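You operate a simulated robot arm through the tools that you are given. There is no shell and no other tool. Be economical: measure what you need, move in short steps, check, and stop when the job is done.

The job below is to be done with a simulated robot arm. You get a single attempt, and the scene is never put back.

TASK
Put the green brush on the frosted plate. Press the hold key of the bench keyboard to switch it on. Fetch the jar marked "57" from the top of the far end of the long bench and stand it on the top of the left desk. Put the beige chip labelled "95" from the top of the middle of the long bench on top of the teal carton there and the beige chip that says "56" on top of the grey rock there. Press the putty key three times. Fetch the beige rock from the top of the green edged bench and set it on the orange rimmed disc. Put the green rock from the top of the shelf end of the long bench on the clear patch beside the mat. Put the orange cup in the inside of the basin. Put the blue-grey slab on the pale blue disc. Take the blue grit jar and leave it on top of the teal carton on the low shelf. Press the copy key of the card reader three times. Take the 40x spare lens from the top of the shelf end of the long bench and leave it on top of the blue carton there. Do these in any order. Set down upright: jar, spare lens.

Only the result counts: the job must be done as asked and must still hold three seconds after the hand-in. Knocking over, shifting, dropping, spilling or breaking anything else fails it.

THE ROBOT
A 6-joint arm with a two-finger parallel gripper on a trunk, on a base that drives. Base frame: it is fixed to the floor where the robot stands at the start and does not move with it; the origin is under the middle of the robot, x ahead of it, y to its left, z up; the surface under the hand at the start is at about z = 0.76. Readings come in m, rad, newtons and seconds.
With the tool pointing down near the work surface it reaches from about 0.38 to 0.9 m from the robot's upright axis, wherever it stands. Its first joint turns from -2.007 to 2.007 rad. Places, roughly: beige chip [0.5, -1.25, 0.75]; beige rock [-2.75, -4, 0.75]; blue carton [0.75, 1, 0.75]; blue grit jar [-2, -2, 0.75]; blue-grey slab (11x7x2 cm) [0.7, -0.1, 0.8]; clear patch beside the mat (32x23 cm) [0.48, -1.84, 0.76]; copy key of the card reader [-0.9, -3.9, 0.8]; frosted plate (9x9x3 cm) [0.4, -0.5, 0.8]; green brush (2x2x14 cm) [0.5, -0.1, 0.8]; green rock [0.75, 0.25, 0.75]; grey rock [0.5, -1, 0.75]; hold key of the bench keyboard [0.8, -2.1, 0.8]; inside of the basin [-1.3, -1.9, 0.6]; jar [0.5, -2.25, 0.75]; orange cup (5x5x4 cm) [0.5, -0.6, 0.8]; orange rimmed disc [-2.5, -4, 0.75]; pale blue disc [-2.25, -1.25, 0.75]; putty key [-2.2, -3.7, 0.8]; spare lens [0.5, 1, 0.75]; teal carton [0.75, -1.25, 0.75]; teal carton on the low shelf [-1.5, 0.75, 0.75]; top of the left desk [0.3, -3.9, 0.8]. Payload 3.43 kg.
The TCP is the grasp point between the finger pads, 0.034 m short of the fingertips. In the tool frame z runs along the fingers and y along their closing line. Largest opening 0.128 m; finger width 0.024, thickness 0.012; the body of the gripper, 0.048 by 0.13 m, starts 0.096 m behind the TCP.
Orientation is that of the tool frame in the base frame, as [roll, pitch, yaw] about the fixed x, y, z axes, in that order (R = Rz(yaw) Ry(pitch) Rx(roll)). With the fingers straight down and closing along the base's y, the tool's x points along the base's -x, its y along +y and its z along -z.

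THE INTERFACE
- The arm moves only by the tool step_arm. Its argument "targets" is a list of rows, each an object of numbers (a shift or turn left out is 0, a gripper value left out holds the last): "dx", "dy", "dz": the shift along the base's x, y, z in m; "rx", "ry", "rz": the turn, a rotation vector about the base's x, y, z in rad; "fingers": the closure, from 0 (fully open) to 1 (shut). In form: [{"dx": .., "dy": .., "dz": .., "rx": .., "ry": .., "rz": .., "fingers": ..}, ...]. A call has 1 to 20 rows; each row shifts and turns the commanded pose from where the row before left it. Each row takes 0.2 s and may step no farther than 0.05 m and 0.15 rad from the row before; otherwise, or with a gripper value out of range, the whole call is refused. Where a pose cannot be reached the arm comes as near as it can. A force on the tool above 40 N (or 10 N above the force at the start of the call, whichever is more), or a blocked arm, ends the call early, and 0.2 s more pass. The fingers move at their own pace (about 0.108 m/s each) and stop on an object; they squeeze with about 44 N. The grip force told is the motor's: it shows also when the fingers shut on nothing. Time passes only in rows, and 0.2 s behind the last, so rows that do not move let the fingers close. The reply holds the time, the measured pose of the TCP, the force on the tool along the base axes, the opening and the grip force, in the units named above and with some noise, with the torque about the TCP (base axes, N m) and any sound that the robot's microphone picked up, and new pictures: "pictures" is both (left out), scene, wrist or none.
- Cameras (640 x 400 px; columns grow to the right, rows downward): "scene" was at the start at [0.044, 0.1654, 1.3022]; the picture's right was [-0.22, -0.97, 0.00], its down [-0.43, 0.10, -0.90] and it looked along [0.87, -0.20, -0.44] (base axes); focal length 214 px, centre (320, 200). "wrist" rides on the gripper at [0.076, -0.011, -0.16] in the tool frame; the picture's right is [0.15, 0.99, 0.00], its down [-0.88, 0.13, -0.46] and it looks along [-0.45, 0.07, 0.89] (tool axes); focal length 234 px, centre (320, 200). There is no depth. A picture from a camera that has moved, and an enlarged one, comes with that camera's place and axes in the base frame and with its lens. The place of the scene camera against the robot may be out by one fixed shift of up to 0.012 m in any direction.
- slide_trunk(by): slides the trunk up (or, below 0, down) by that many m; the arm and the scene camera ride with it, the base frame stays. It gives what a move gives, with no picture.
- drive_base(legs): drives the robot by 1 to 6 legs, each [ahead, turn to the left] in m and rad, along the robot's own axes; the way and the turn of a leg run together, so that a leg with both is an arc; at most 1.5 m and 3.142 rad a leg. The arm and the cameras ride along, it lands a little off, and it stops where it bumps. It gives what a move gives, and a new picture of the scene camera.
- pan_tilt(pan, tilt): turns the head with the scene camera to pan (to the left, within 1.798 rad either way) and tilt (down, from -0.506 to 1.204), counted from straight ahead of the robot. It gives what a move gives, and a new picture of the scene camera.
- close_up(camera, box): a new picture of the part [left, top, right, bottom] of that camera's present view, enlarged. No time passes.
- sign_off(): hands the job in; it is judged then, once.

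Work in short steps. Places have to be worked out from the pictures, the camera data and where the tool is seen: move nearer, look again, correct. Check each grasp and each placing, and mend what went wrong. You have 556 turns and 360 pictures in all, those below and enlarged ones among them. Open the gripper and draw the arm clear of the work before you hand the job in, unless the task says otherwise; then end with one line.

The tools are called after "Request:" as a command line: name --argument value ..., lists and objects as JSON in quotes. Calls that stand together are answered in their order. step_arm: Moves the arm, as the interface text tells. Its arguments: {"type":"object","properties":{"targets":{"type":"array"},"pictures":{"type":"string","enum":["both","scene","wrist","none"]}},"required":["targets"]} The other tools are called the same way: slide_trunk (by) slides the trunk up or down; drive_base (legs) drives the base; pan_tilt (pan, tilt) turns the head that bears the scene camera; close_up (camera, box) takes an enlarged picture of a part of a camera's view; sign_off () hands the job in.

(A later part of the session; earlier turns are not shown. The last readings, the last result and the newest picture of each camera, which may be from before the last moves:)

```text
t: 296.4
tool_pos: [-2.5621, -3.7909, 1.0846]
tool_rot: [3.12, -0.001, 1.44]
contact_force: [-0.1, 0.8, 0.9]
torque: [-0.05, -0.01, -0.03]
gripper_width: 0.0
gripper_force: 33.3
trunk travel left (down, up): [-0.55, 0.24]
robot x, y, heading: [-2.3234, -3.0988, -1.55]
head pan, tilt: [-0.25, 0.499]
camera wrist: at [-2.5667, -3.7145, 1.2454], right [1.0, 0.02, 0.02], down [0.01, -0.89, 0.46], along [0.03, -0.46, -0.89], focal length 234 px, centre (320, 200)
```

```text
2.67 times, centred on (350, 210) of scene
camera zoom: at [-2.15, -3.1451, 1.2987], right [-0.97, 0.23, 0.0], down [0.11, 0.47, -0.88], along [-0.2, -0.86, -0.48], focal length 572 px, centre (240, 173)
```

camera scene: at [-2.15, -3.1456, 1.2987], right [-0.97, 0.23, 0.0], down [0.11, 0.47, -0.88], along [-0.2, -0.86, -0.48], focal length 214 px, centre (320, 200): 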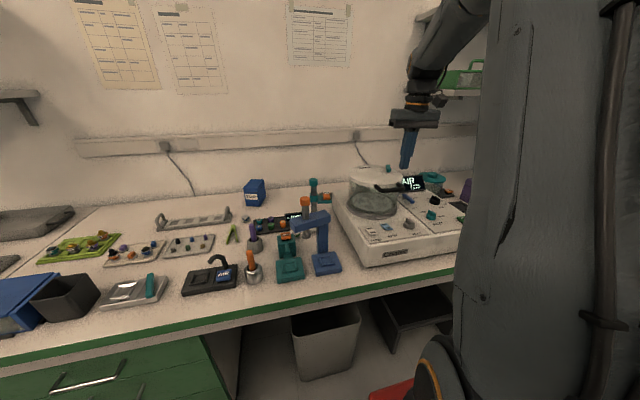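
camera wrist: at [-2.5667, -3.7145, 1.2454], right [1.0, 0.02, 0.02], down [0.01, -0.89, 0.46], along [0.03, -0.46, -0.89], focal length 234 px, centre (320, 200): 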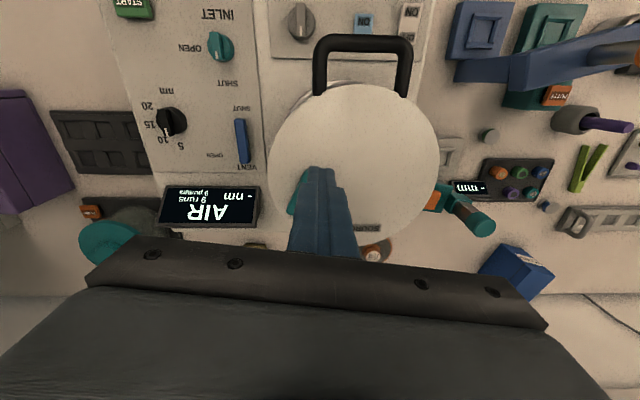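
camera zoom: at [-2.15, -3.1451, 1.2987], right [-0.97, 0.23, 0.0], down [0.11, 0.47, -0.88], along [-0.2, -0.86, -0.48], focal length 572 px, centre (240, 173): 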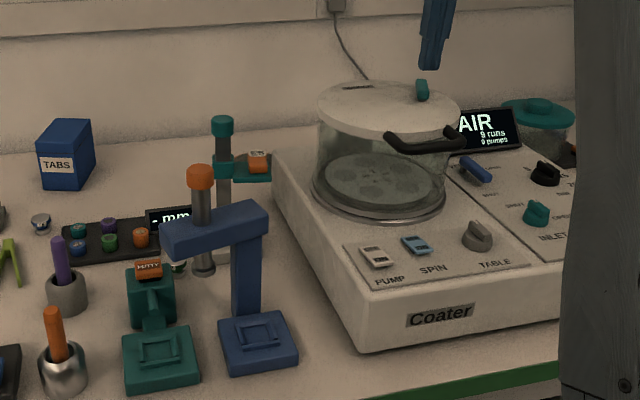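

The beige rock shows behind the coater's display at about (-2.70,-4.07), and the disc (with a hub labelled 320/40) at (-2.40,-4.11). I need to be nearer: retract and reposition at x≈-2.68.

Request:
step_arm --targets '[{"dy": 0.05}, {"dy": 0.05}, {"dy": 0.05, "dx": 0.0}, {"dx": 0.04, "dy": 0.03}, {"dx": 0.04, "dy": 0.03}, {"dx": 0.04, "dy": 0.03}, {"dx": 0.04, "fingers": 0}, {"dx": 0.04}]' --pictures "none"

Request:
drive_base --legs '[[-0.13, 0], [0, -1.59], [0.37, 0], [0, 1.571], [0.2, 0]]'

```text
t: 298.2
tool_pos: [-2.361, -3.5527, 1.0835]
tool_rot: [3.119, 0.001, 1.44]
contact_force: [-0.2, 0.2, -0.6]
torque: [0.01, -0.04, -0.01]
gripper_width: 0.1241
gripper_force: 0.2
trunk travel left (down, up): [-0.55, 0.24]
robot x, y, heading: [-2.3268, -3.0975, -1.547]
head pan, tilt: [-0.25, 0.499]
```

```text
t: 310.6
tool_pos: [-2.7356, -3.6085, 1.0852]
tool_rot: [3.118, -0.001, 1.435]
contact_force: [-0.5, 0.0, 0.1]
torque: [-0.02, 0.0, 0.0]
gripper_width: 0.1281
gripper_force: 0.0
trunk travel left (down, up): [-0.55, 0.24]
robot x, y, heading: [-2.6975, -3.1542, -1.561]
head pan, tilt: [-0.25, 0.499]
camera scene: at [-2.5219, -3.2024, 1.2987], right [-0.97, 0.23, 0.0], down [0.11, 0.47, -0.88], along [-0.21, -0.85, -0.48], focal length 214 px, centre (320, 200)
```

scene: 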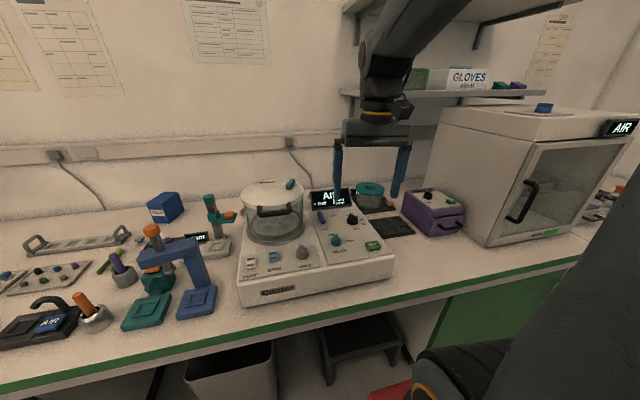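

Request:
close_up --camera "scene" --box '[190, 150, 430, 270]'

Request:
step_arm --targets '[{"dy": -0.05}, {"dy": -0.05}, {"dy": -0.05}, {"dy": -0.05}]' --pictures "wrist"

```text
2.67 times, centred on (310, 210) of scene
camera zoom: at [-2.5219, -3.2024, 1.2987], right [-0.97, 0.23, 0.0], down [0.11, 0.47, -0.88], along [-0.21, -0.85, -0.48], focal length 572 px, centre (347, 173)
```

zoom: 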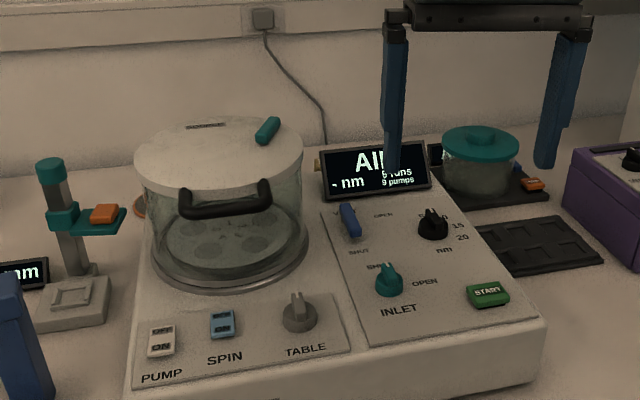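

```text
t: 311.6
tool_pos: [-2.7354, -3.8075, 1.0859]
tool_rot: [3.118, 0.003, 1.438]
contact_force: [-0.1, 0.1, 1.3]
torque: [-0.11, 0.02, 0.02]
gripper_width: 0.128
gripper_force: 0.1
trunk travel left (down, up): [-0.55, 0.24]
robot x, y, heading: [-2.6951, -3.1537, -1.561]
head pan, tilt: [-0.25, 0.499]
camera wrist: at [-2.7418, -3.7295, 1.2468], right [1.0, 0.01, 0.02], down [0.0, -0.89, 0.46], along [0.03, -0.46, -0.89], focal length 234 px, centre (320, 200)
```

wrist: 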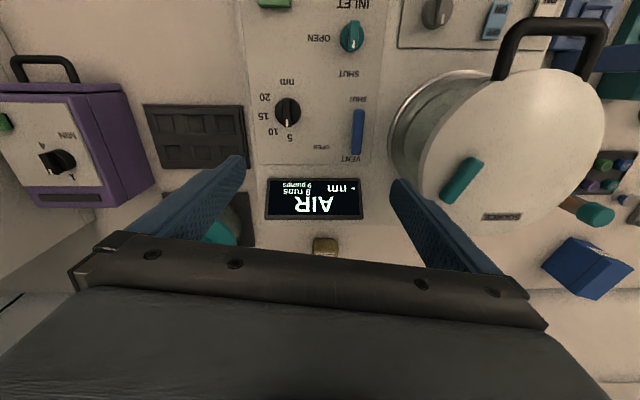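

Request:
step_arm --targets '[{"dy": -0.04, "dz": -0.02}, {"dy": -0.04, "dz": -0.02}, {"dy": -0.04}]' --pictures "wrist"

Request:
close_up --camera "wrist" --box '[220, 100, 460, 250]'

```text
t: 312.4
tool_pos: [-2.7351, -3.929, 1.0445]
tool_rot: [3.119, -0.001, 1.436]
contact_force: [0.0, 0.5, 1.0]
torque: [-0.05, -0.03, -0.03]
gripper_width: 0.1281
gripper_force: 0.2
trunk travel left (down, up): [-0.55, 0.24]
robot x, y, heading: [-2.6985, -3.1521, -1.559]
head pan, tilt: [-0.25, 0.499]
camera wrist: at [-2.7413, -3.8514, 1.205], right [1.0, 0.01, 0.02], down [0.0, -0.89, 0.46], along [0.03, -0.46, -0.89], focal length 234 px, centre (320, 200)
```

wrist: 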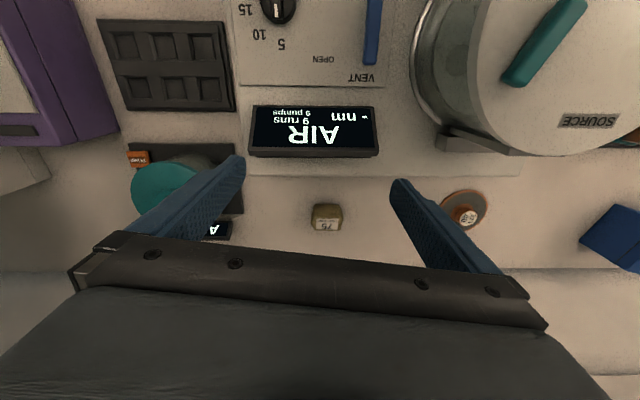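

```text
2.67 times, centred on (340, 175) of wrist
camera zoom: at [-2.7413, -3.8514, 1.205], right [1.0, 0.01, 0.02], down [0.0, -0.89, 0.46], along [0.03, -0.46, -0.89], focal length 624 px, centre (267, 267)
```

zoom: 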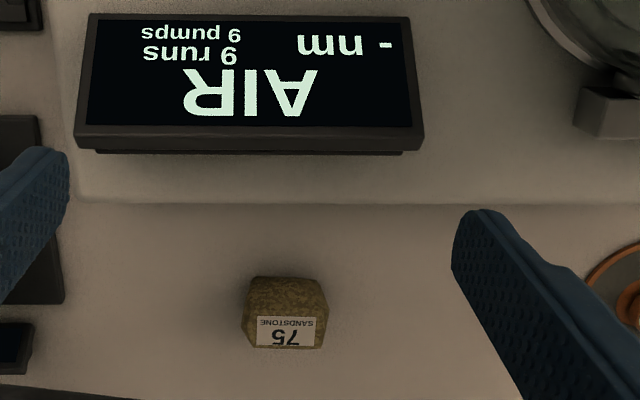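

Sandstone 75 at ≈(-2.711,-4.108); disc ≈(-2.42,-4.106). I need ~8 cm closer: creep forward.

Request:
step_arm --targets '[{"dz": 0.02, "dy": 0.03}]' --pictures "none"

Request:
drive_base --legs '[[0.08, 0]]'

```text
t: 312.8
tool_pos: [-2.7359, -3.9004, 1.0625]
tool_rot: [3.119, -0.002, 1.436]
contact_force: [-0.9, 0.3, 0.1]
torque: [0.05, -0.03, 0.03]
gripper_width: 0.1278
gripper_force: 0.0
trunk travel left (down, up): [-0.55, 0.24]
robot x, y, heading: [-2.6956, -3.154, -1.558]
head pan, tilt: [-0.25, 0.499]
```

```text
t: 313.8
tool_pos: [-2.7333, -3.9786, 1.0639]
tool_rot: [3.119, -0.001, 1.435]
contact_force: [0.0, 0.2, -0.3]
torque: [0.04, 0.0, 0.02]
gripper_width: 0.128
gripper_force: 0.1
trunk travel left (down, up): [-0.55, 0.24]
robot x, y, heading: [-2.6942, -3.2339, -1.556]
head pan, tilt: [-0.25, 0.499]
camera scene: at [-2.5208, -3.2809, 1.2987], right [-0.97, 0.23, 0.0], down [0.11, 0.47, -0.88], along [-0.21, -0.85, -0.48], focal length 214 px, centre (320, 200)
```

scene: 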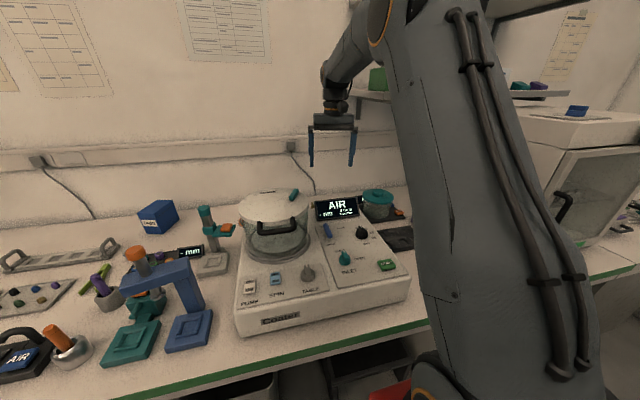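

Request:
step_arm --targets '[{"dx": 0.006, "dy": -0.032, "dz": -0.02, "fingers": 0.28}, {"dx": 0.006, "dy": -0.032, "dz": -0.02}, {"dx": 0.005, "dy": -0.032, "dz": -0.02, "rz": 0.06}, {"dx": 0.005, "dy": -0.033, "dz": -0.02, "rz": 0.07}, {}]' --pictures "both"

Request:
close_up --camera "wrist" --box '[220, 80, 460, 230]'

```text
t: 315.0
tool_pos: [-2.7101, -4.1087, 0.9835]
tool_rot: [3.121, -0.001, 1.565]
contact_force: [0.0, -0.6, 0.1]
torque: [0.0, 0.02, -0.01]
gripper_width: 0.0922
gripper_force: 0.0
trunk travel left (down, up): [-0.55, 0.24]
robot x, y, heading: [-2.6945, -3.2341, -1.558]
head pan, tilt: [-0.25, 0.499]
camera scene: at [-2.5208, -3.281, 1.2987], right [-0.97, 0.23, 0.0], down [0.11, 0.47, -0.88], along [-0.21, -0.85, -0.48], focal length 214 px, centre (320, 200)
camera wrist: at [-2.7251, -4.0323, 1.1424], right [0.99, 0.14, 0.02], down [0.12, -0.88, 0.46], along [0.09, -0.45, -0.89], focal length 234 px, centre (320, 200)
```

scene: 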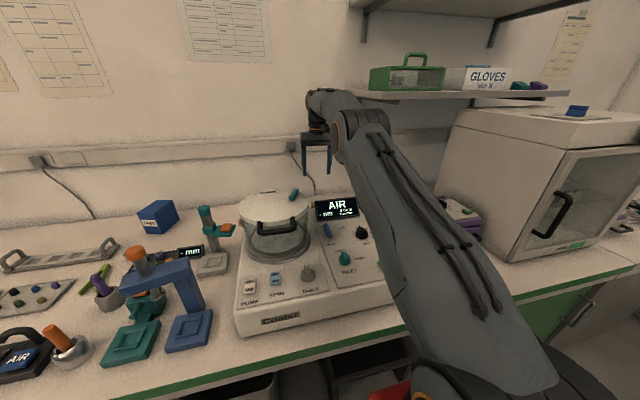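
wrist: 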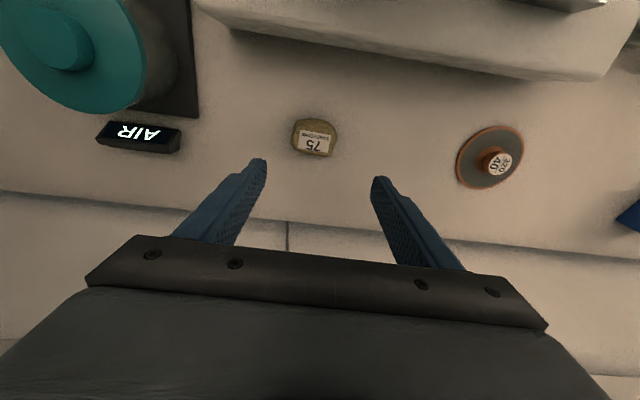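

```text
2.67 times, centred on (340, 155) of wrist
camera zoom: at [-2.7251, -4.0323, 1.1424], right [0.99, 0.14, 0.02], down [0.12, -0.88, 0.46], along [0.09, -0.45, -0.89], focal length 624 px, centre (267, 320)
```

zoom: 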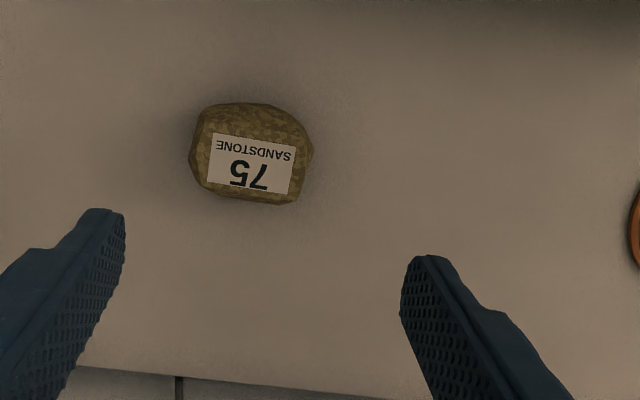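

Rock at (-2.714,-4.111). Descend and grip it.

Request:
step_arm --targets '[{"dx": -0.004, "dy": -0.002, "dz": -0.045}, {"dz": -0.05}, {"dz": -0.05}, {"dz": -0.037}, {"fingers": 1}, {}, {}, {}]' --pictures "wrist"

```text
t: 316.8
tool_pos: [-2.7144, -4.1091, 0.7989]
tool_rot: [3.12, 0.0, 1.567]
contact_force: [0.8, -0.1, 0.7]
torque: [-0.02, 0.03, -0.02]
gripper_width: 0.0677
gripper_force: 43.9
trunk travel left (down, up): [-0.55, 0.24]
robot x, y, heading: [-2.6986, -3.2321, -1.556]
head pan, tilt: [-0.25, 0.499]
camera wrist: at [-2.7306, -4.0332, 0.9587], right [0.99, 0.14, 0.02], down [0.12, -0.88, 0.46], along [0.08, -0.45, -0.89], focal length 234 px, centre (320, 200)
```

wrist: 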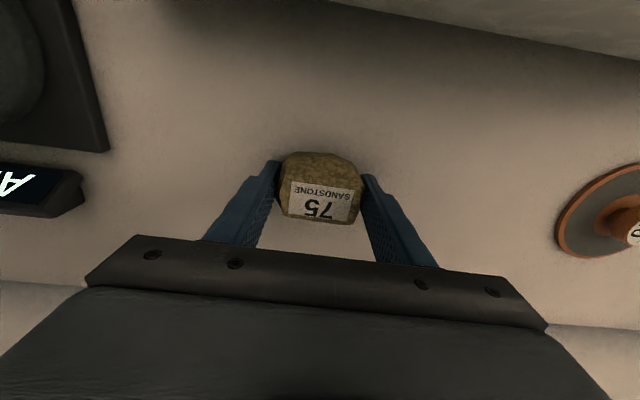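

Held. Lift and carry to beside the hub on the orange-rimmed disc.

Request:
step_arm --targets '[{"dz": 0.05}, {"dz": 0.05}, {"dz": 0.05}, {"dx": 0.042, "dy": 0.007}, {"dx": 0.042, "dy": 0.007}, {"dx": 0.042, "dy": 0.007}, {"dx": 0.042, "dy": 0.007}, {"dx": 0.042, "dy": 0.007}, {"dx": 0.042, "dy": 0.007}, {"dx": 0.04, "dy": 0.007}, {}]' --pictures "both"

Request:
close_up --camera "wrist" --box '[200, 80, 440, 240]'

```text
t: 319.2
tool_pos: [-2.4227, -4.0624, 0.9527]
tool_rot: [3.119, -0.001, 1.565]
contact_force: [-0.3, -0.6, -3.6]
torque: [0.01, 0.02, -0.01]
gripper_width: 0.0674
gripper_force: 43.9
trunk travel left (down, up): [-0.55, 0.24]
robot x, y, heading: [-2.6959, -3.2353, -1.557]
head pan, tilt: [-0.25, 0.499]
camera scene: at [-2.5206, -3.2811, 1.2987], right [-0.97, 0.23, 0.0], down [0.11, 0.47, -0.88], along [-0.21, -0.85, -0.48], focal length 214 px, centre (320, 200)
camera wrist: at [-2.4387, -3.9859, 1.1116], right [0.99, 0.14, 0.02], down [0.12, -0.88, 0.46], along [0.08, -0.45, -0.89], focal length 234 px, centre (320, 200)
```

scene: 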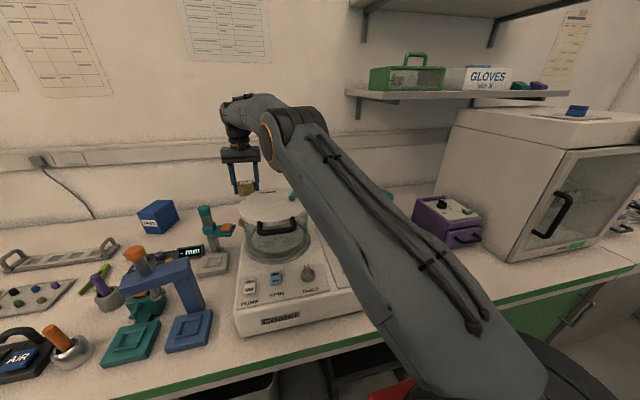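
wrist: 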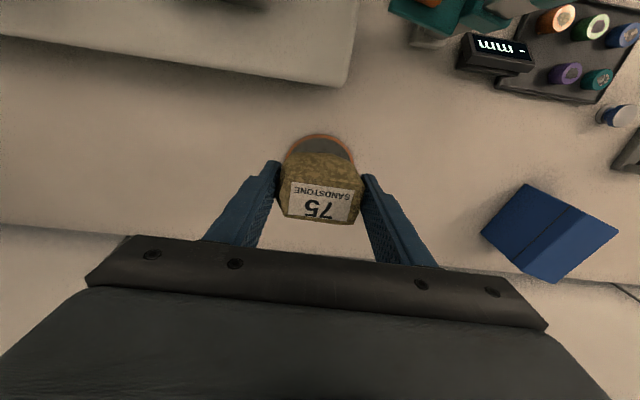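

```text
2.50 times, centred on (320, 160) of wrist
camera zoom: at [-2.4387, -3.9859, 1.1116], right [0.99, 0.14, 0.02], down [0.12, -0.88, 0.46], along [0.08, -0.45, -0.89], focal length 585 px, centre (320, 300)
```

zoom: 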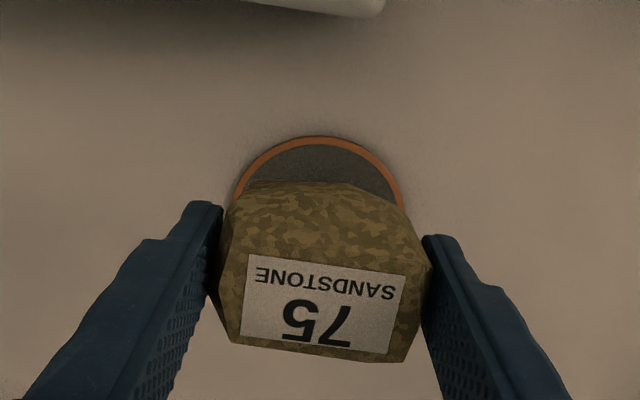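

Disc centre ≈(-2.424,-4.111), radius ≈0.055, hub in the middle. I lower the rock just on the +y side of the hub.

Request:
step_arm --targets '[{"dx": -0.001, "dy": -0.005, "dz": -0.04}, {"dz": -0.05}, {"dz": -0.03}, {"dz": -0.01}, {"dz": -0.004}, {"dz": -0.004}, {}]' --pictures "wrist"

```text
t: 320.8
tool_pos: [-2.4247, -4.0659, 0.8139]
tool_rot: [3.119, 0.0, 1.565]
contact_force: [-0.1, 1.0, -4.1]
torque: [0.05, 0.03, 0.01]
gripper_width: 0.0672
gripper_force: 44.4
trunk travel left (down, up): [-0.55, 0.24]
robot x, y, heading: [-2.6927, -3.231, -1.558]
head pan, tilt: [-0.25, 0.499]
camera wrist: at [-2.4406, -3.9897, 0.973], right [0.99, 0.14, 0.02], down [0.12, -0.88, 0.46], along [0.08, -0.45, -0.89], focal length 234 px, centre (320, 200)
```

wrist: 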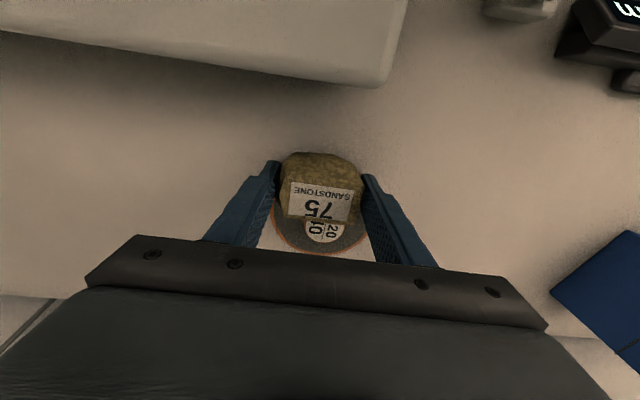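

Request:
step_arm --targets '[{"dz": -0.003}, {"dz": -0.003}, {"dz": -0.003}, {"dz": -0.003}, {}]' --pictures "none"

```text
t: 322.0
tool_pos: [-2.4256, -4.0668, 0.8032]
tool_rot: [3.116, 0.004, 1.566]
contact_force: [-0.3, 4.6, 18.9]
torque: [0.3, -0.26, 0.04]
gripper_width: 0.0672
gripper_force: 43.9
trunk travel left (down, up): [-0.55, 0.24]
robot x, y, heading: [-2.6967, -3.2334, -1.56]
head pan, tilt: [-0.25, 0.499]
```

Contact. Release and rise.

Request:
step_arm --targets '[{"dz": 0.001, "fingers": 0.42}, {"fingers": 0.36}, {}, {"dz": 0.03}, {"dz": 0.05}, {"dz": 0.05}, {"dz": 0.03}]' --pictures "wrist"

Request:
close_up --camera "wrist" --box '[220, 80, 420, 220]'

```text
t: 323.6
tool_pos: [-2.4261, -4.0658, 0.9626]
tool_rot: [3.119, 0.001, 1.565]
contact_force: [-0.4, -0.6, -1.1]
torque: [-0.01, 0.02, -0.03]
gripper_width: 0.082
gripper_force: 0.1
trunk travel left (down, up): [-0.55, 0.24]
robot x, y, heading: [-2.6929, -3.2307, -1.555]
head pan, tilt: [-0.25, 0.499]
camera wrist: at [-2.4399, -3.9892, 1.123], right [0.99, 0.14, 0.02], down [0.12, -0.88, 0.46], along [0.08, -0.45, -0.89], focal length 234 px, centre (320, 200)
```

wrist: 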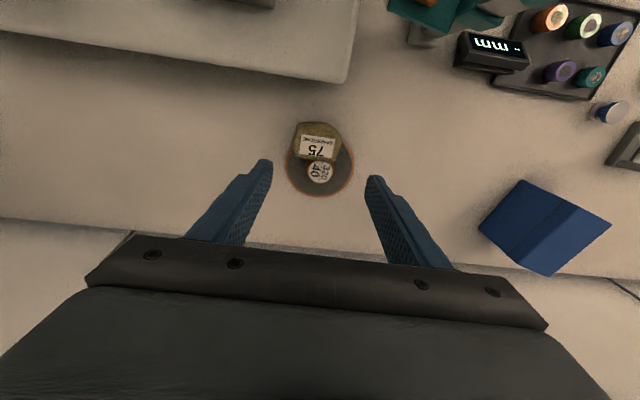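

```text
2.86 times, centred on (320, 150) of wrist
camera zoom: at [-2.4399, -3.9892, 1.123], right [0.99, 0.14, 0.02], down [0.12, -0.88, 0.46], along [0.08, -0.45, -0.89], focal length 669 px, centre (320, 343)
```

zoom: 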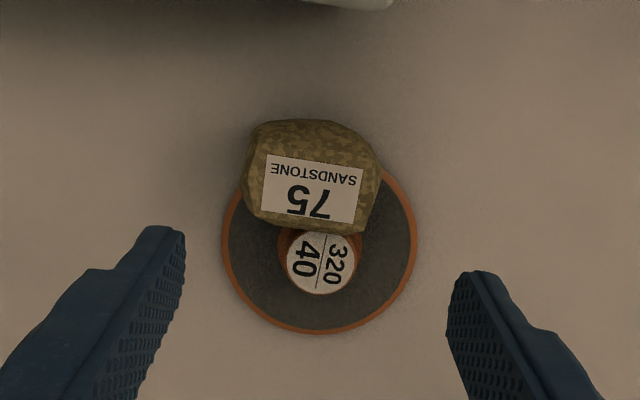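

Rock rests on the disc. Next the blue grit jar near (-2,-2): retract and drive to the island end facing +y.

Request:
step_arm --targets '[{"dz": 0.05}, {"dz": 0.05}, {"dx": -0.02, "dy": 0.045}, {"dx": -0.02, "dy": 0.045}, {"dx": -0.03, "dy": 0.04}, {"dx": -0.03, "dy": 0.04}, {"dx": -0.03, "dy": 0.04}, {"dx": -0.03, "dy": 0.04}, {"dx": -0.03, "dy": 0.04}, {"dx": -0.03, "dy": 0.04}, {"dx": -0.03, "dy": 0.03}]' --pictures "none"

Request:
drive_base --legs '[[-0.26, 0], [0, 1.556], [0.69, 0], [0, 1.571]]'

Request:
pan_tilt --pan 0.0 --tilt 0.55

```text
t: 325.2
tool_pos: [-2.5476, -3.8652, 1.0505]
tool_rot: [3.116, 0.024, 1.571]
contact_force: [1.1, -0.3, -0.4]
torque: [0.01, 0.03, -0.02]
gripper_width: 0.0821
gripper_force: 0.0
out of reach, approached as far as the arm can: row 2
trunk travel left (down, up): [-0.55, 0.24]
robot x, y, heading: [-2.6945, -3.2323, -1.56]
head pan, tilt: [-0.25, 0.499]
stopped in row 7: the force on the tool passed its limit at 77 N (the readings are from after the stop); the commanded pose is now the measured one
```

```text
t: 326.0
tool_pos: [-2.5481, -3.8612, 1.0532]
tool_rot: [3.112, 0.042, 1.573]
contact_force: [0.4, 0.0, 0.0]
torque: [0.0, -0.02, 0.01]
gripper_width: 0.0817
gripper_force: 0.0
trunk travel left (down, up): [-0.55, 0.24]
robot x, y, heading: [-2.6959, -3.2228, -1.559]
head pan, tilt: [-0.25, 0.499]
stopped in leg 1: the force on the tool passed its limit at 62 N (the readings are from after the stop); the commanded pose is now the measured one
camera scene: at [-2.5209, -3.2712, 1.2987], right [-0.97, 0.23, 0.0], down [0.11, 0.47, -0.88], along [-0.21, -0.85, -0.48], focal length 214 px, centre (320, 200)
```

scene: 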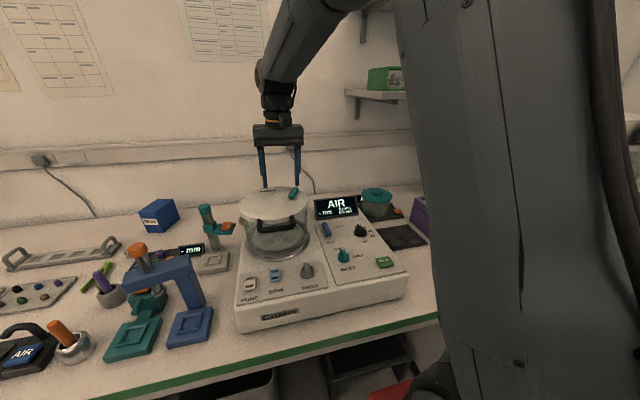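

```text
t: 326.8
tool_pos: [-2.5486, -3.8617, 1.0534]
tool_rot: [3.114, 0.042, 1.572]
contact_force: [0.2, 0.1, 0.1]
torque: [-0.01, -0.03, -0.02]
gripper_width: 0.0819
gripper_force: 0.1
trunk travel left (down, up): [-0.55, 0.24]
robot x, y, heading: [-2.6967, -3.2266, -1.561]
head pan, tilt: [0.0, 0.55]
camera scene: at [-2.4985, -3.2725, 1.2941], right [-1.0, -0.01, 0.0], down [-0.01, 0.52, -0.85], along [0.01, -0.85, -0.52], focal length 214 px, centre (320, 200)
```

scene: 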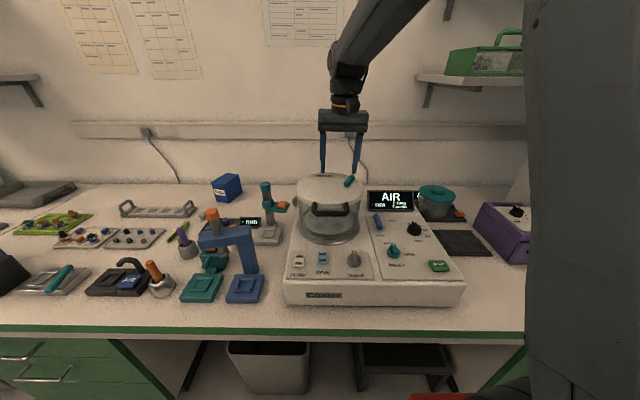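

I touched the coater's lid knob. Raise straight up immediately and inspect.

Request:
step_arm --targets '[{"dz": 0.02}, {"dz": 0.04}, {"dz": 0.04}]' --pictures "wrist"

Request:
close_up --camera "scene" --box '[230, 150, 470, 310]'

```text
t: 327.6
tool_pos: [-2.5499, -3.8632, 1.1542]
tool_rot: [3.115, 0.043, 1.573]
contact_force: [-0.3, 0.3, -1.1]
torque: [0.0, 0.02, 0.0]
gripper_width: 0.082
gripper_force: 0.0
trunk travel left (down, up): [-0.55, 0.24]
robot x, y, heading: [-2.6951, -3.2206, -1.556]
head pan, tilt: [0.0, 0.55]
camera wrist: at [-2.566, -3.7818, 1.3111], right [0.99, 0.15, 0.02], down [0.12, -0.86, 0.5], along [0.09, -0.49, -0.87], focal length 234 px, centre (320, 200)
```

wrist: 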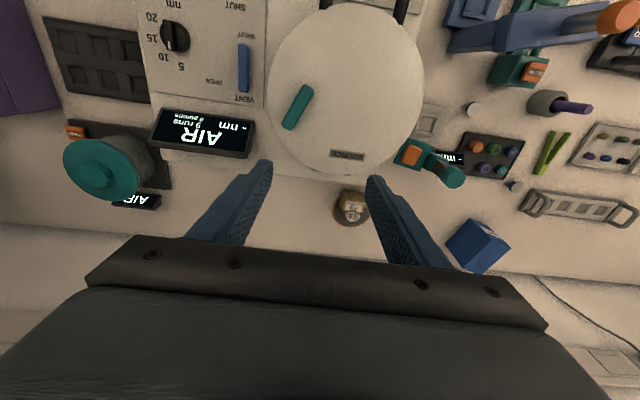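

```text
2.50 times, centred on (350, 230) of scene
camera zoom: at [-2.4984, -3.2727, 1.2941], right [-1.0, -0.01, 0.0], down [-0.01, 0.52, -0.85], along [0.01, -0.85, -0.52], focal length 536 px, centre (245, 125)
```

zoom: 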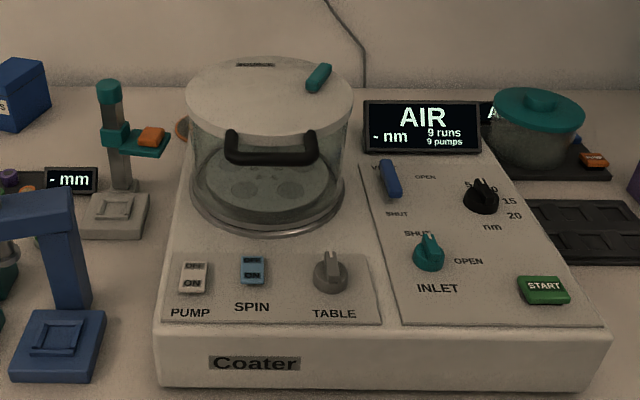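

The lid seems unmoved. Retreat at this greater height, then drive.

Request:
step_arm --targets '[{"dx": -0.02, "dy": 0.04}, {"dx": -0.03, "dy": 0.04}, {"dx": -0.03, "dy": 0.04}, {"dx": -0.03, "dy": 0.04}, {"dx": -0.02, "dy": 0.03}]' --pictures "none"

Request:
drive_base --legs '[[-0.26, 0], [0, 1.556], [0.69, 0], [0, 1.571]]'

```text
t: 328.8
tool_pos: [-2.6786, -3.6715, 1.1543]
tool_rot: [3.113, 0.043, 1.573]
contact_force: [0.5, -0.7, -0.7]
torque: [0.08, 0.02, 0.01]
gripper_width: 0.0819
gripper_force: 0.1
trunk travel left (down, up): [-0.55, 0.24]
robot x, y, heading: [-2.6933, -3.2229, -1.556]
head pan, tilt: [0.0, 0.55]
```

```text
t: 341.8
tool_pos: [-2.0538, -2.4956, 1.1533]
tool_rot: [3.114, 0.042, -1.505]
contact_force: [-1.0, 0.3, -0.2]
torque: [0.0, 0.01, 0.01]
gripper_width: 0.082
gripper_force: 0.0
trunk travel left (down, up): [-0.55, 0.24]
robot x, y, heading: [-2.0097, -2.9462, 1.65]
head pan, tilt: [0.0, 0.55]
camera scene: at [-2.2047, -2.9241, 1.2941], right [1.0, 0.08, 0.0], down [0.04, -0.52, -0.85], along [-0.07, 0.85, -0.52], focal length 214 px, centre (320, 200)
```

scene: 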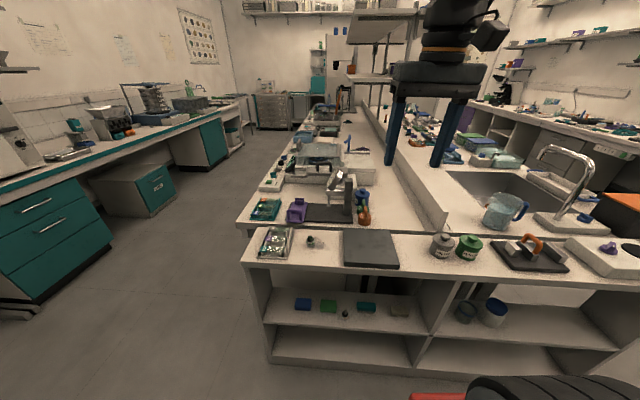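

Request:
close_up --camera "scene" --box '[240, 130, 560, 330]'

Request:
close_up --camera "scene" --box '[240, 120, 400, 240]'

```text
2.00 times, centred on (400, 230) of scene
camera zoom: at [-2.2047, -2.9241, 1.2941], right [1.0, 0.08, 0.0], down [0.04, -0.52, -0.85], along [-0.07, 0.85, -0.52], focal length 429 px, centre (160, 140)
```

zoom: 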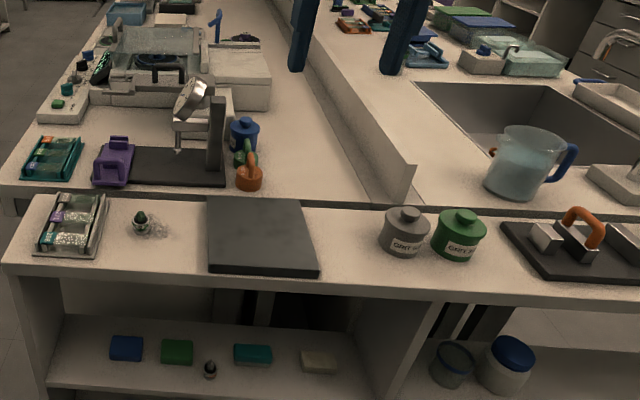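

```text
3.33 times, centred on (320, 180) of scene
camera zoom: at [-2.2047, -2.9241, 1.2941], right [1.0, 0.08, 0.0], down [0.04, -0.52, -0.85], along [-0.07, 0.85, -0.52], focal length 715 px, centre (320, 267)
```

zoom: 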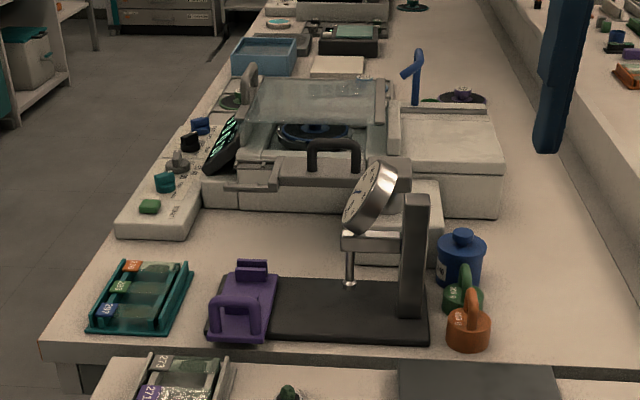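

The blue grit jar stands at ≈(-2.09,-2.10) behind two weights and beside a gauge stand. Move closer and view with the wrist camera.

Request:
drive_base --legs '[[0, -0.08], [0.12, 0]]'

Request:
step_arm --targets '[{"dx": -0.02, "dy": 0.04, "fingers": 0.1}, {"dx": -0.01, "dy": 0.04, "rz": -0.05}, {"dy": 0.03}]' --pictures "wrist"

Request:
close_up --camera "wrist" --box '[200, 80, 460, 250]'

```text
t: 343.5
tool_pos: [-2.0178, -2.3753, 1.1537]
tool_rot: [3.113, 0.042, -1.585]
contact_force: [-0.2, 0.4, -0.3]
torque: [0.01, -0.03, 0.01]
gripper_width: 0.0819
gripper_force: 0.0
trunk travel left (down, up): [-0.55, 0.24]
robot x, y, heading: [-2.0091, -2.8232, 1.572]
head pan, tilt: [0.0, 0.55]
camera scene: at [-2.2015, -2.7893, 1.2942], right [1.0, 0.0, 0.0], down [0.0, -0.52, -0.85], along [0.0, 0.85, -0.52], focal length 214 px, centre (320, 200)
```

scene: 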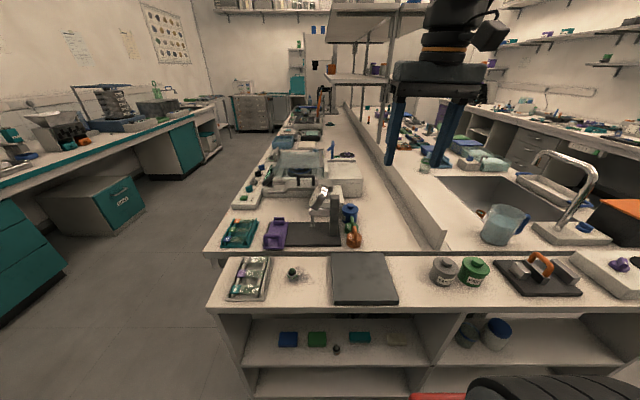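

```text
t: 344.3
tool_pos: [-2.0485, -2.2665, 1.1542]
tool_rot: [3.114, 0.042, -1.635]
contact_force: [0.4, -0.5, 0.1]
torque: [0.05, 0.01, 0.0]
gripper_width: 0.1152
gripper_force: 0.2
trunk travel left (down, up): [-0.55, 0.24]
robot x, y, heading: [-2.0086, -2.8253, 1.567]
head pan, tilt: [0.0, 0.55]
camera wrist: at [-2.0395, -2.3495, 1.3104], right [-1.0, -0.08, 0.02], down [-0.06, 0.87, 0.5], along [-0.06, 0.49, -0.87], focal length 234 px, centre (320, 200)
```

wrist: 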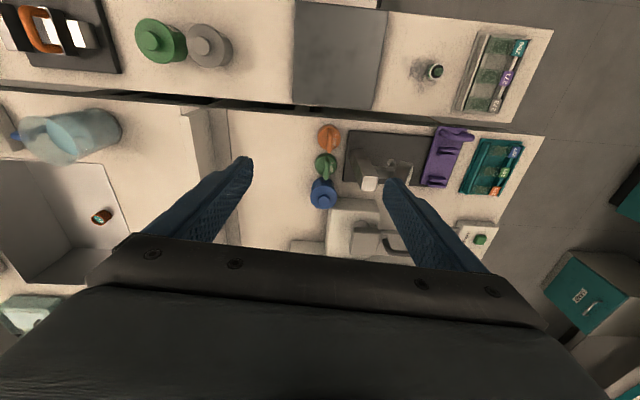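

```text
2.35 times, centred on (330, 165) of wrist
camera zoom: at [-2.0395, -2.3495, 1.3104], right [-1.0, -0.08, 0.02], down [-0.06, 0.87, 0.5], along [-0.06, 0.49, -0.87], focal length 551 px, centre (296, 282)
```

zoom: 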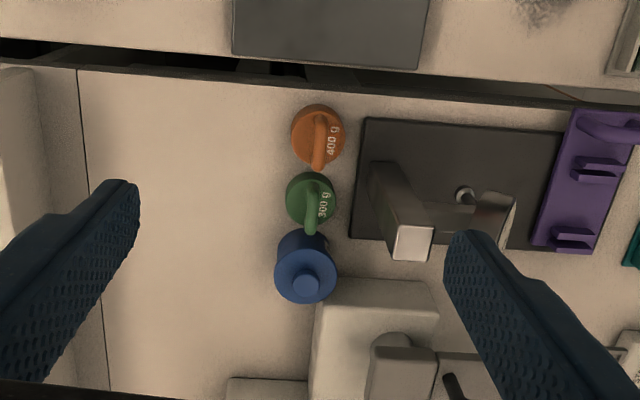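

Jar lid at ≈(-2.081,-2.085), a machine edge right behind it at -x,+y. I'll close on a diagonal; move above and descend partway.

Request:
step_arm --targets '[{"dx": -0.0065, "dy": 0.036, "rz": 0.1, "fingers": 0.26}, {"dx": -0.0065, "dy": 0.036, "rz": 0.1}, {"dx": -0.0065, "dy": 0.036, "rz": 0.1}, {"dx": -0.0065, "dy": 0.036, "rz": 0.1}, {"dx": -0.0065, "dy": 0.036, "rz": 0.11}, {"dz": -0.05}, {"dz": -0.05}, {"dz": -0.05}, {"dz": -0.04}, {}]' --pictures "wrist"

Request:
close_up --camera "wrist" --box '[200, 60, 460, 230]'

```text
t: 346.5
tool_pos: [-2.0825, -2.0866, 0.9662]
tool_rot: [3.114, 0.042, -1.124]
contact_force: [-0.1, -0.2, 0.4]
torque: [-0.01, -0.01, -0.01]
gripper_width: 0.0946
gripper_force: 0.1
trunk travel left (down, up): [-0.55, 0.24]
robot x, y, heading: [-2.0074, -2.825, 1.572]
head pan, tilt: [0.0, 0.55]
camera wrist: at [-2.0331, -2.1534, 1.122], right [-0.83, -0.56, 0.02], down [-0.48, 0.73, 0.5], along [-0.29, 0.4, -0.87], focal length 234 px, centre (320, 200)
```

wrist: 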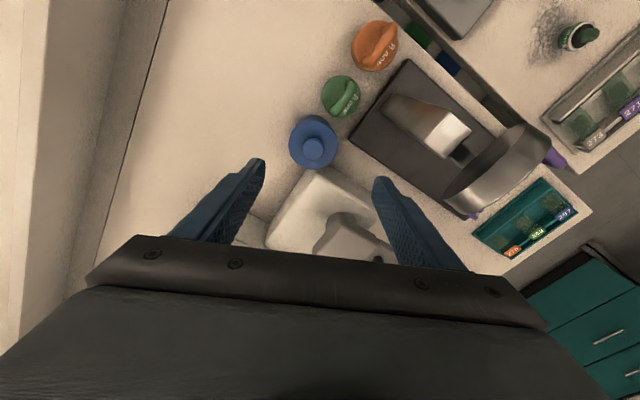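

```text
2.35 times, centred on (330, 145) of wrist
camera zoom: at [-2.0331, -2.1534, 1.122], right [-0.83, -0.56, 0.02], down [-0.48, 0.73, 0.5], along [-0.29, 0.4, -0.87], focal length 551 px, centre (296, 329)
```

zoom: 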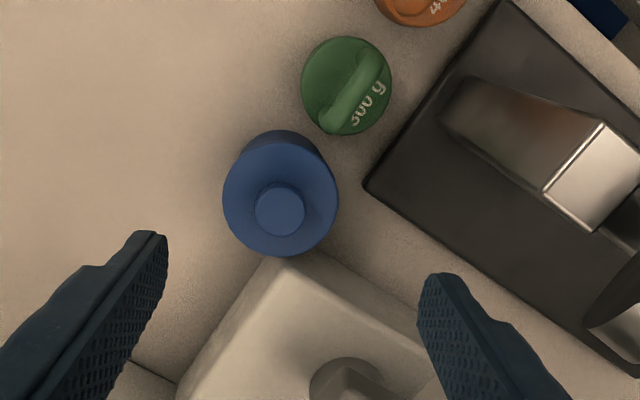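

Jar centre ≈(-2.079,-2.081). Narrow to 0.08 opening, descend to z≈0.815 (above the gauge's base plate), and close.

Request:
step_arm --targets '[{"dx": 0.003, "dy": 0.005, "dz": -0.03, "fingers": 0.37}, {"dz": -0.03}, {"dz": -0.03}, {"dz": -0.03}, {"dz": -0.03}, {}]' --pictures "wrist"

```text
t: 347.9
tool_pos: [-2.0799, -2.0787, 0.814]
tool_rot: [3.113, 0.042, -1.126]
contact_force: [-0.1, 0.8, 0.6]
torque: [0.02, -0.02, 0.02]
gripper_width: 0.0806
gripper_force: 0.1
trunk travel left (down, up): [-0.55, 0.24]
robot x, y, heading: [-2.0057, -2.8224, 1.57]
head pan, tilt: [0.0, 0.55]
camera wrist: at [-2.0296, -2.1463, 0.9707], right [-0.83, -0.56, 0.02], down [-0.48, 0.73, 0.5], along [-0.29, 0.4, -0.87], focal length 234 px, centre (320, 200)
```

wrist: 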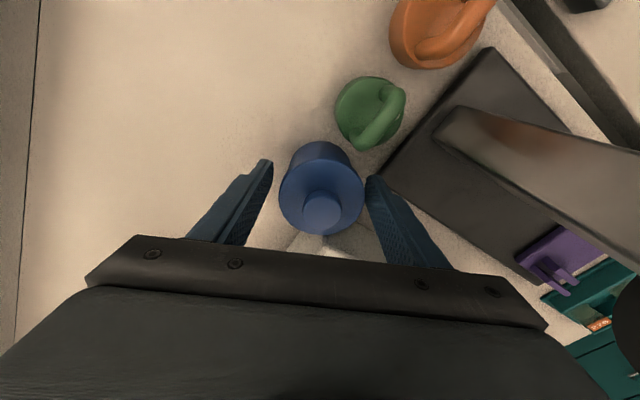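

Request:
step_arm --targets '[{"fingers": 1}, {}, {}, {}]' --pictures "none"

Request:
step_arm --targets '[{"dz": 0.03}, {"dz": 0.04}, {"dz": 0.05}, {"dz": 0.05}, {"dz": 0.05}, {"dz": 0.04}]' --pictures "wrist"

```text
t: 348.9
tool_pos: [-2.0778, -2.0781, 0.8142]
tool_rot: [3.112, 0.042, -1.124]
contact_force: [-0.4, 0.4, -1.4]
torque: [-0.02, 0.01, -0.02]
gripper_width: 0.0624
gripper_force: 44.3
trunk travel left (down, up): [-0.55, 0.24]
robot x, y, heading: [-2.0103, -2.8248, 1.57]
head pan, tilt: [0.0, 0.55]
```

```text
t: 350.3
tool_pos: [-2.0787, -2.0806, 1.0751]
tool_rot: [3.115, 0.039, -1.124]
contact_force: [0.8, 0.3, -1.8]
torque: [-0.04, -0.02, 0.0]
gripper_width: 0.0624
gripper_force: 44.1
trunk travel left (down, up): [-0.55, 0.24]
robot x, y, heading: [-2.0072, -2.8277, 1.572]
head pan, tilt: [0.0, 0.55]
camera wrist: at [-2.03, -2.1476, 1.2313], right [-0.83, -0.56, 0.02], down [-0.48, 0.73, 0.49], along [-0.29, 0.4, -0.87], focal length 234 px, centre (320, 200)
```

wrist: 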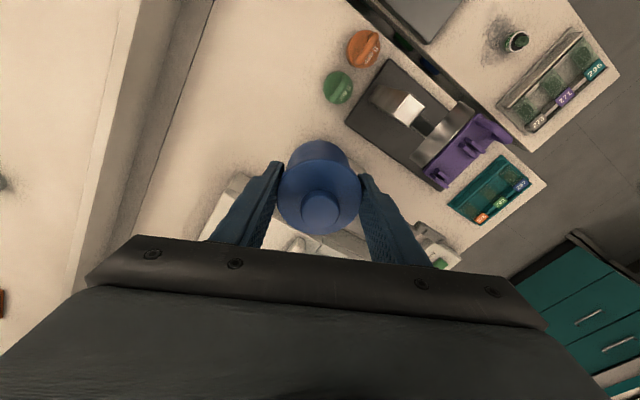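

Jar held. Retract and drive back round to the main aisle, then north toward (-0.5,0.5).

Request:
step_arm --targets '[{"dx": 0.01, "dy": -0.045}, {"dx": 0.01, "dy": -0.045}, {"dx": 0.01, "dy": -0.045}, {"dx": 0.01, "dy": -0.045}, {"dx": 0.01, "dy": -0.045}, {"dx": 0.01, "dy": -0.04}]' --pictures "none"

Request:
drive_base --legs '[[-0.14, 0], [0, -1.571], [1.1, 0], [0, 0.8], [0.5, 0], [0, 0.77]]'

```text
t: 351.7
tool_pos: [-2.0168, -2.3465, 1.0746]
tool_rot: [3.114, 0.042, -1.126]
contact_force: [-0.3, 0.9, -2.1]
torque: [-0.06, -0.03, 0.02]
gripper_width: 0.0625
gripper_force: 43.7
trunk travel left (down, up): [-0.55, 0.24]
robot x, y, heading: [-2.0079, -2.8198, 1.564]
head pan, tilt: [0.0, 0.55]
```

```text
t: 368.7
tool_pos: [-0.6005, -2.0981, 1.0741]
tool_rot: [3.113, 0.041, -1.092]
contact_force: [0.0, 0.1, -0.9]
torque: [-0.01, -0.02, 0.0]
gripper_width: 0.0624
gripper_force: 43.8
trunk travel left (down, up): [-0.55, 0.24]
robot x, y, heading: [-0.5803, -2.5754, 1.597]
head pan, tilt: [0.0, 0.55]
camera scene: at [-0.7719, -2.5467, 1.2941], right [1.0, 0.03, 0.0], down [0.01, -0.52, -0.85], along [-0.02, 0.85, -0.52], focal length 214 px, centre (320, 200)
```

scene: 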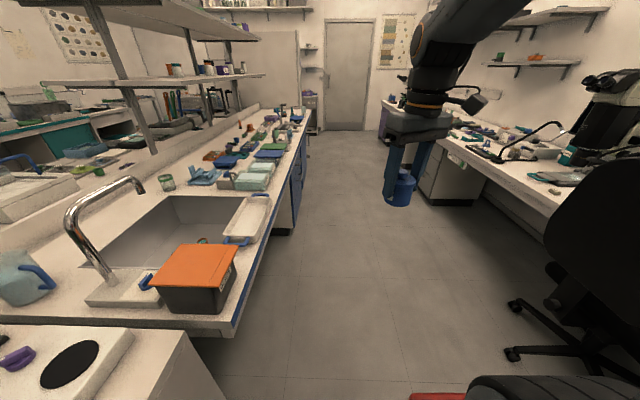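

Request:
drive_base --legs '[[0, -0.04], [1.5, 0], [1.2, 0]]'

Request:
pan_tilt --pan 0.9 --tilt 0.5

```text
t: 382.1
tool_pos: [-0.4939, 0.5806, 1.074]
tool_rot: [3.113, 0.041, -1.161]
contact_force: [0.2, -0.2, -1.7]
torque: [-0.01, 0.03, 0.01]
gripper_width: 0.0623
gripper_force: 44.1
trunk travel left (down, up): [-0.55, 0.24]
robot x, y, heading: [-0.4996, 0.1053, 1.53]
head pan, tilt: [0.0, 0.55]
camera scene: at [-0.6948, 0.1463, 1.2941], right [1.0, -0.04, 0.0], down [-0.02, -0.52, -0.85], along [0.03, 0.85, -0.52], focal length 214 px, centre (320, 200)
```

scene: 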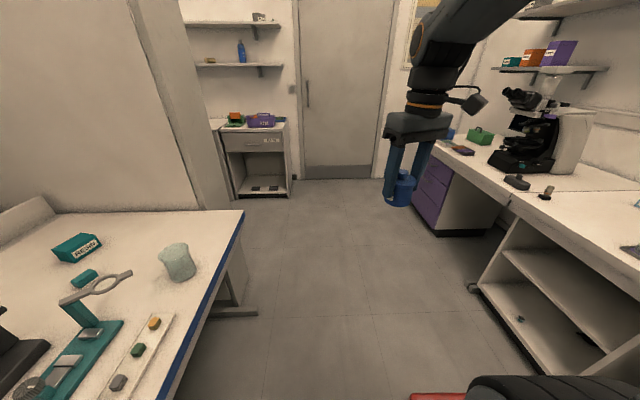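

```text
t: 383.3
tool_pos: [-0.4956, 0.5811, 1.074]
tool_rot: [3.114, 0.042, -1.161]
contact_force: [-0.4, 0.3, -1.4]
torque: [0.01, -0.01, 0.0]
gripper_width: 0.0621
gripper_force: 43.5
trunk travel left (down, up): [-0.55, 0.24]
robot x, y, heading: [-0.5033, 0.1062, 1.528]
head pan, tilt: [0.901, 0.499]
camera scene: at [-0.7673, 0.1158, 1.2987], right [0.65, 0.76, 0.0], down [0.36, -0.31, -0.88], along [-0.67, 0.57, -0.48], focal length 214 px, centre (320, 200)
```

scene: 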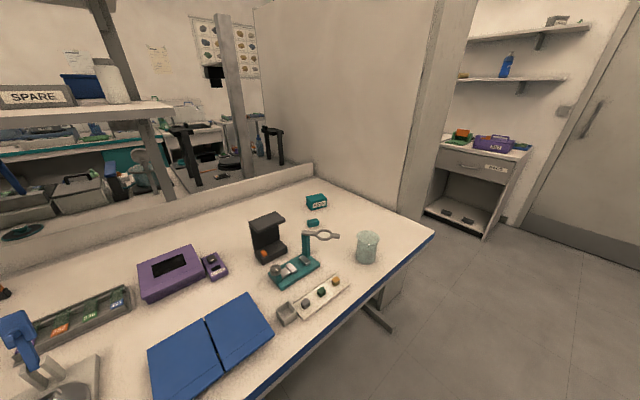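

Request:
close_up --camera "scene" --box '[230, 170, 410, 290]'

```text
3.33 times, centred on (320, 230) of scene
camera zoom: at [-0.7673, 0.1158, 1.2987], right [0.65, 0.76, 0.0], down [0.36, -0.31, -0.88], along [-0.67, 0.57, -0.48], focal length 715 px, centre (320, 100)
```

zoom: 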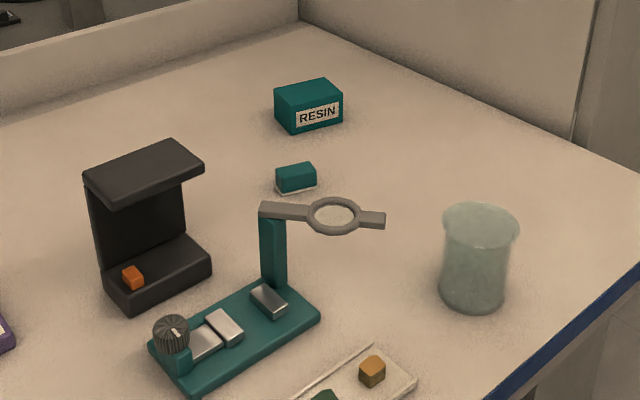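

RESIN teal carton at ≈(-1.49,0.69) on the island's far part. Drive alongside and face it.

Request:
drive_base --legs '[[0.57, 0], [0, 1.6], [0.14, 0]]'

Request:
pan_tilt --pan 0.0 --tilt 0.55

```text
t: 391.4
tool_pos: [-1.0967, 0.6631, 1.0737]
tool_rot: [3.115, 0.042, 0.449]
contact_force: [0.7, -0.3, -2.0]
torque: [0.02, 0.0, 0.02]
gripper_width: 0.0622
gripper_force: 44.3
trunk travel left (down, up): [-0.55, 0.24]
robot x, y, heading: [-0.6207, 0.6732, 3.143]
head pan, tilt: [0.901, 0.499]
camera scene: at [-0.6281, 0.3976, 1.2987], right [-0.78, 0.62, 0.0], down [0.3, 0.37, -0.88], along [-0.55, -0.69, -0.48], focal length 214 px, centre (320, 200)
```

scene: 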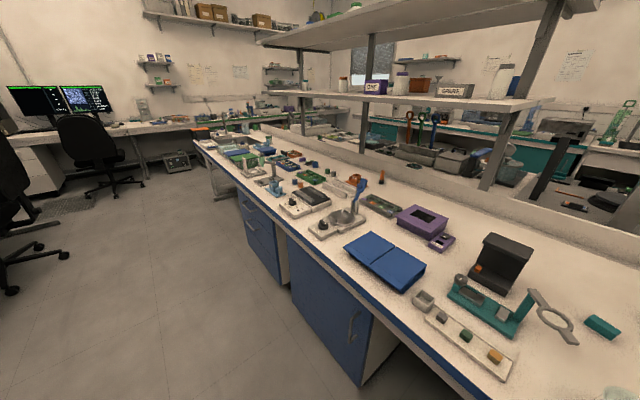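

```text
t: 392.6
tool_pos: [-1.0959, 0.6641, 1.0741]
tool_rot: [3.113, 0.042, 0.448]
contact_force: [-0.8, 0.8, -1.5]
torque: [0.0, -0.01, 0.03]
gripper_width: 0.0622
gripper_force: 43.7
trunk travel left (down, up): [-0.55, 0.24]
robot x, y, heading: [-0.6179, 0.6734, 3.143]
head pan, tilt: [0.0, 0.55]
camera scene: at [-0.6613, 0.4688, 1.2941], right [0.0, 1.0, 0.0], down [0.52, 0.0, -0.85], along [-0.85, 0.0, -0.52], focal length 214 px, centre (320, 200)
```

scene: 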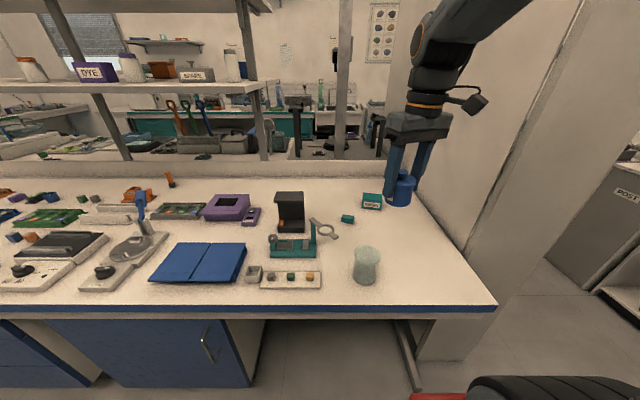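

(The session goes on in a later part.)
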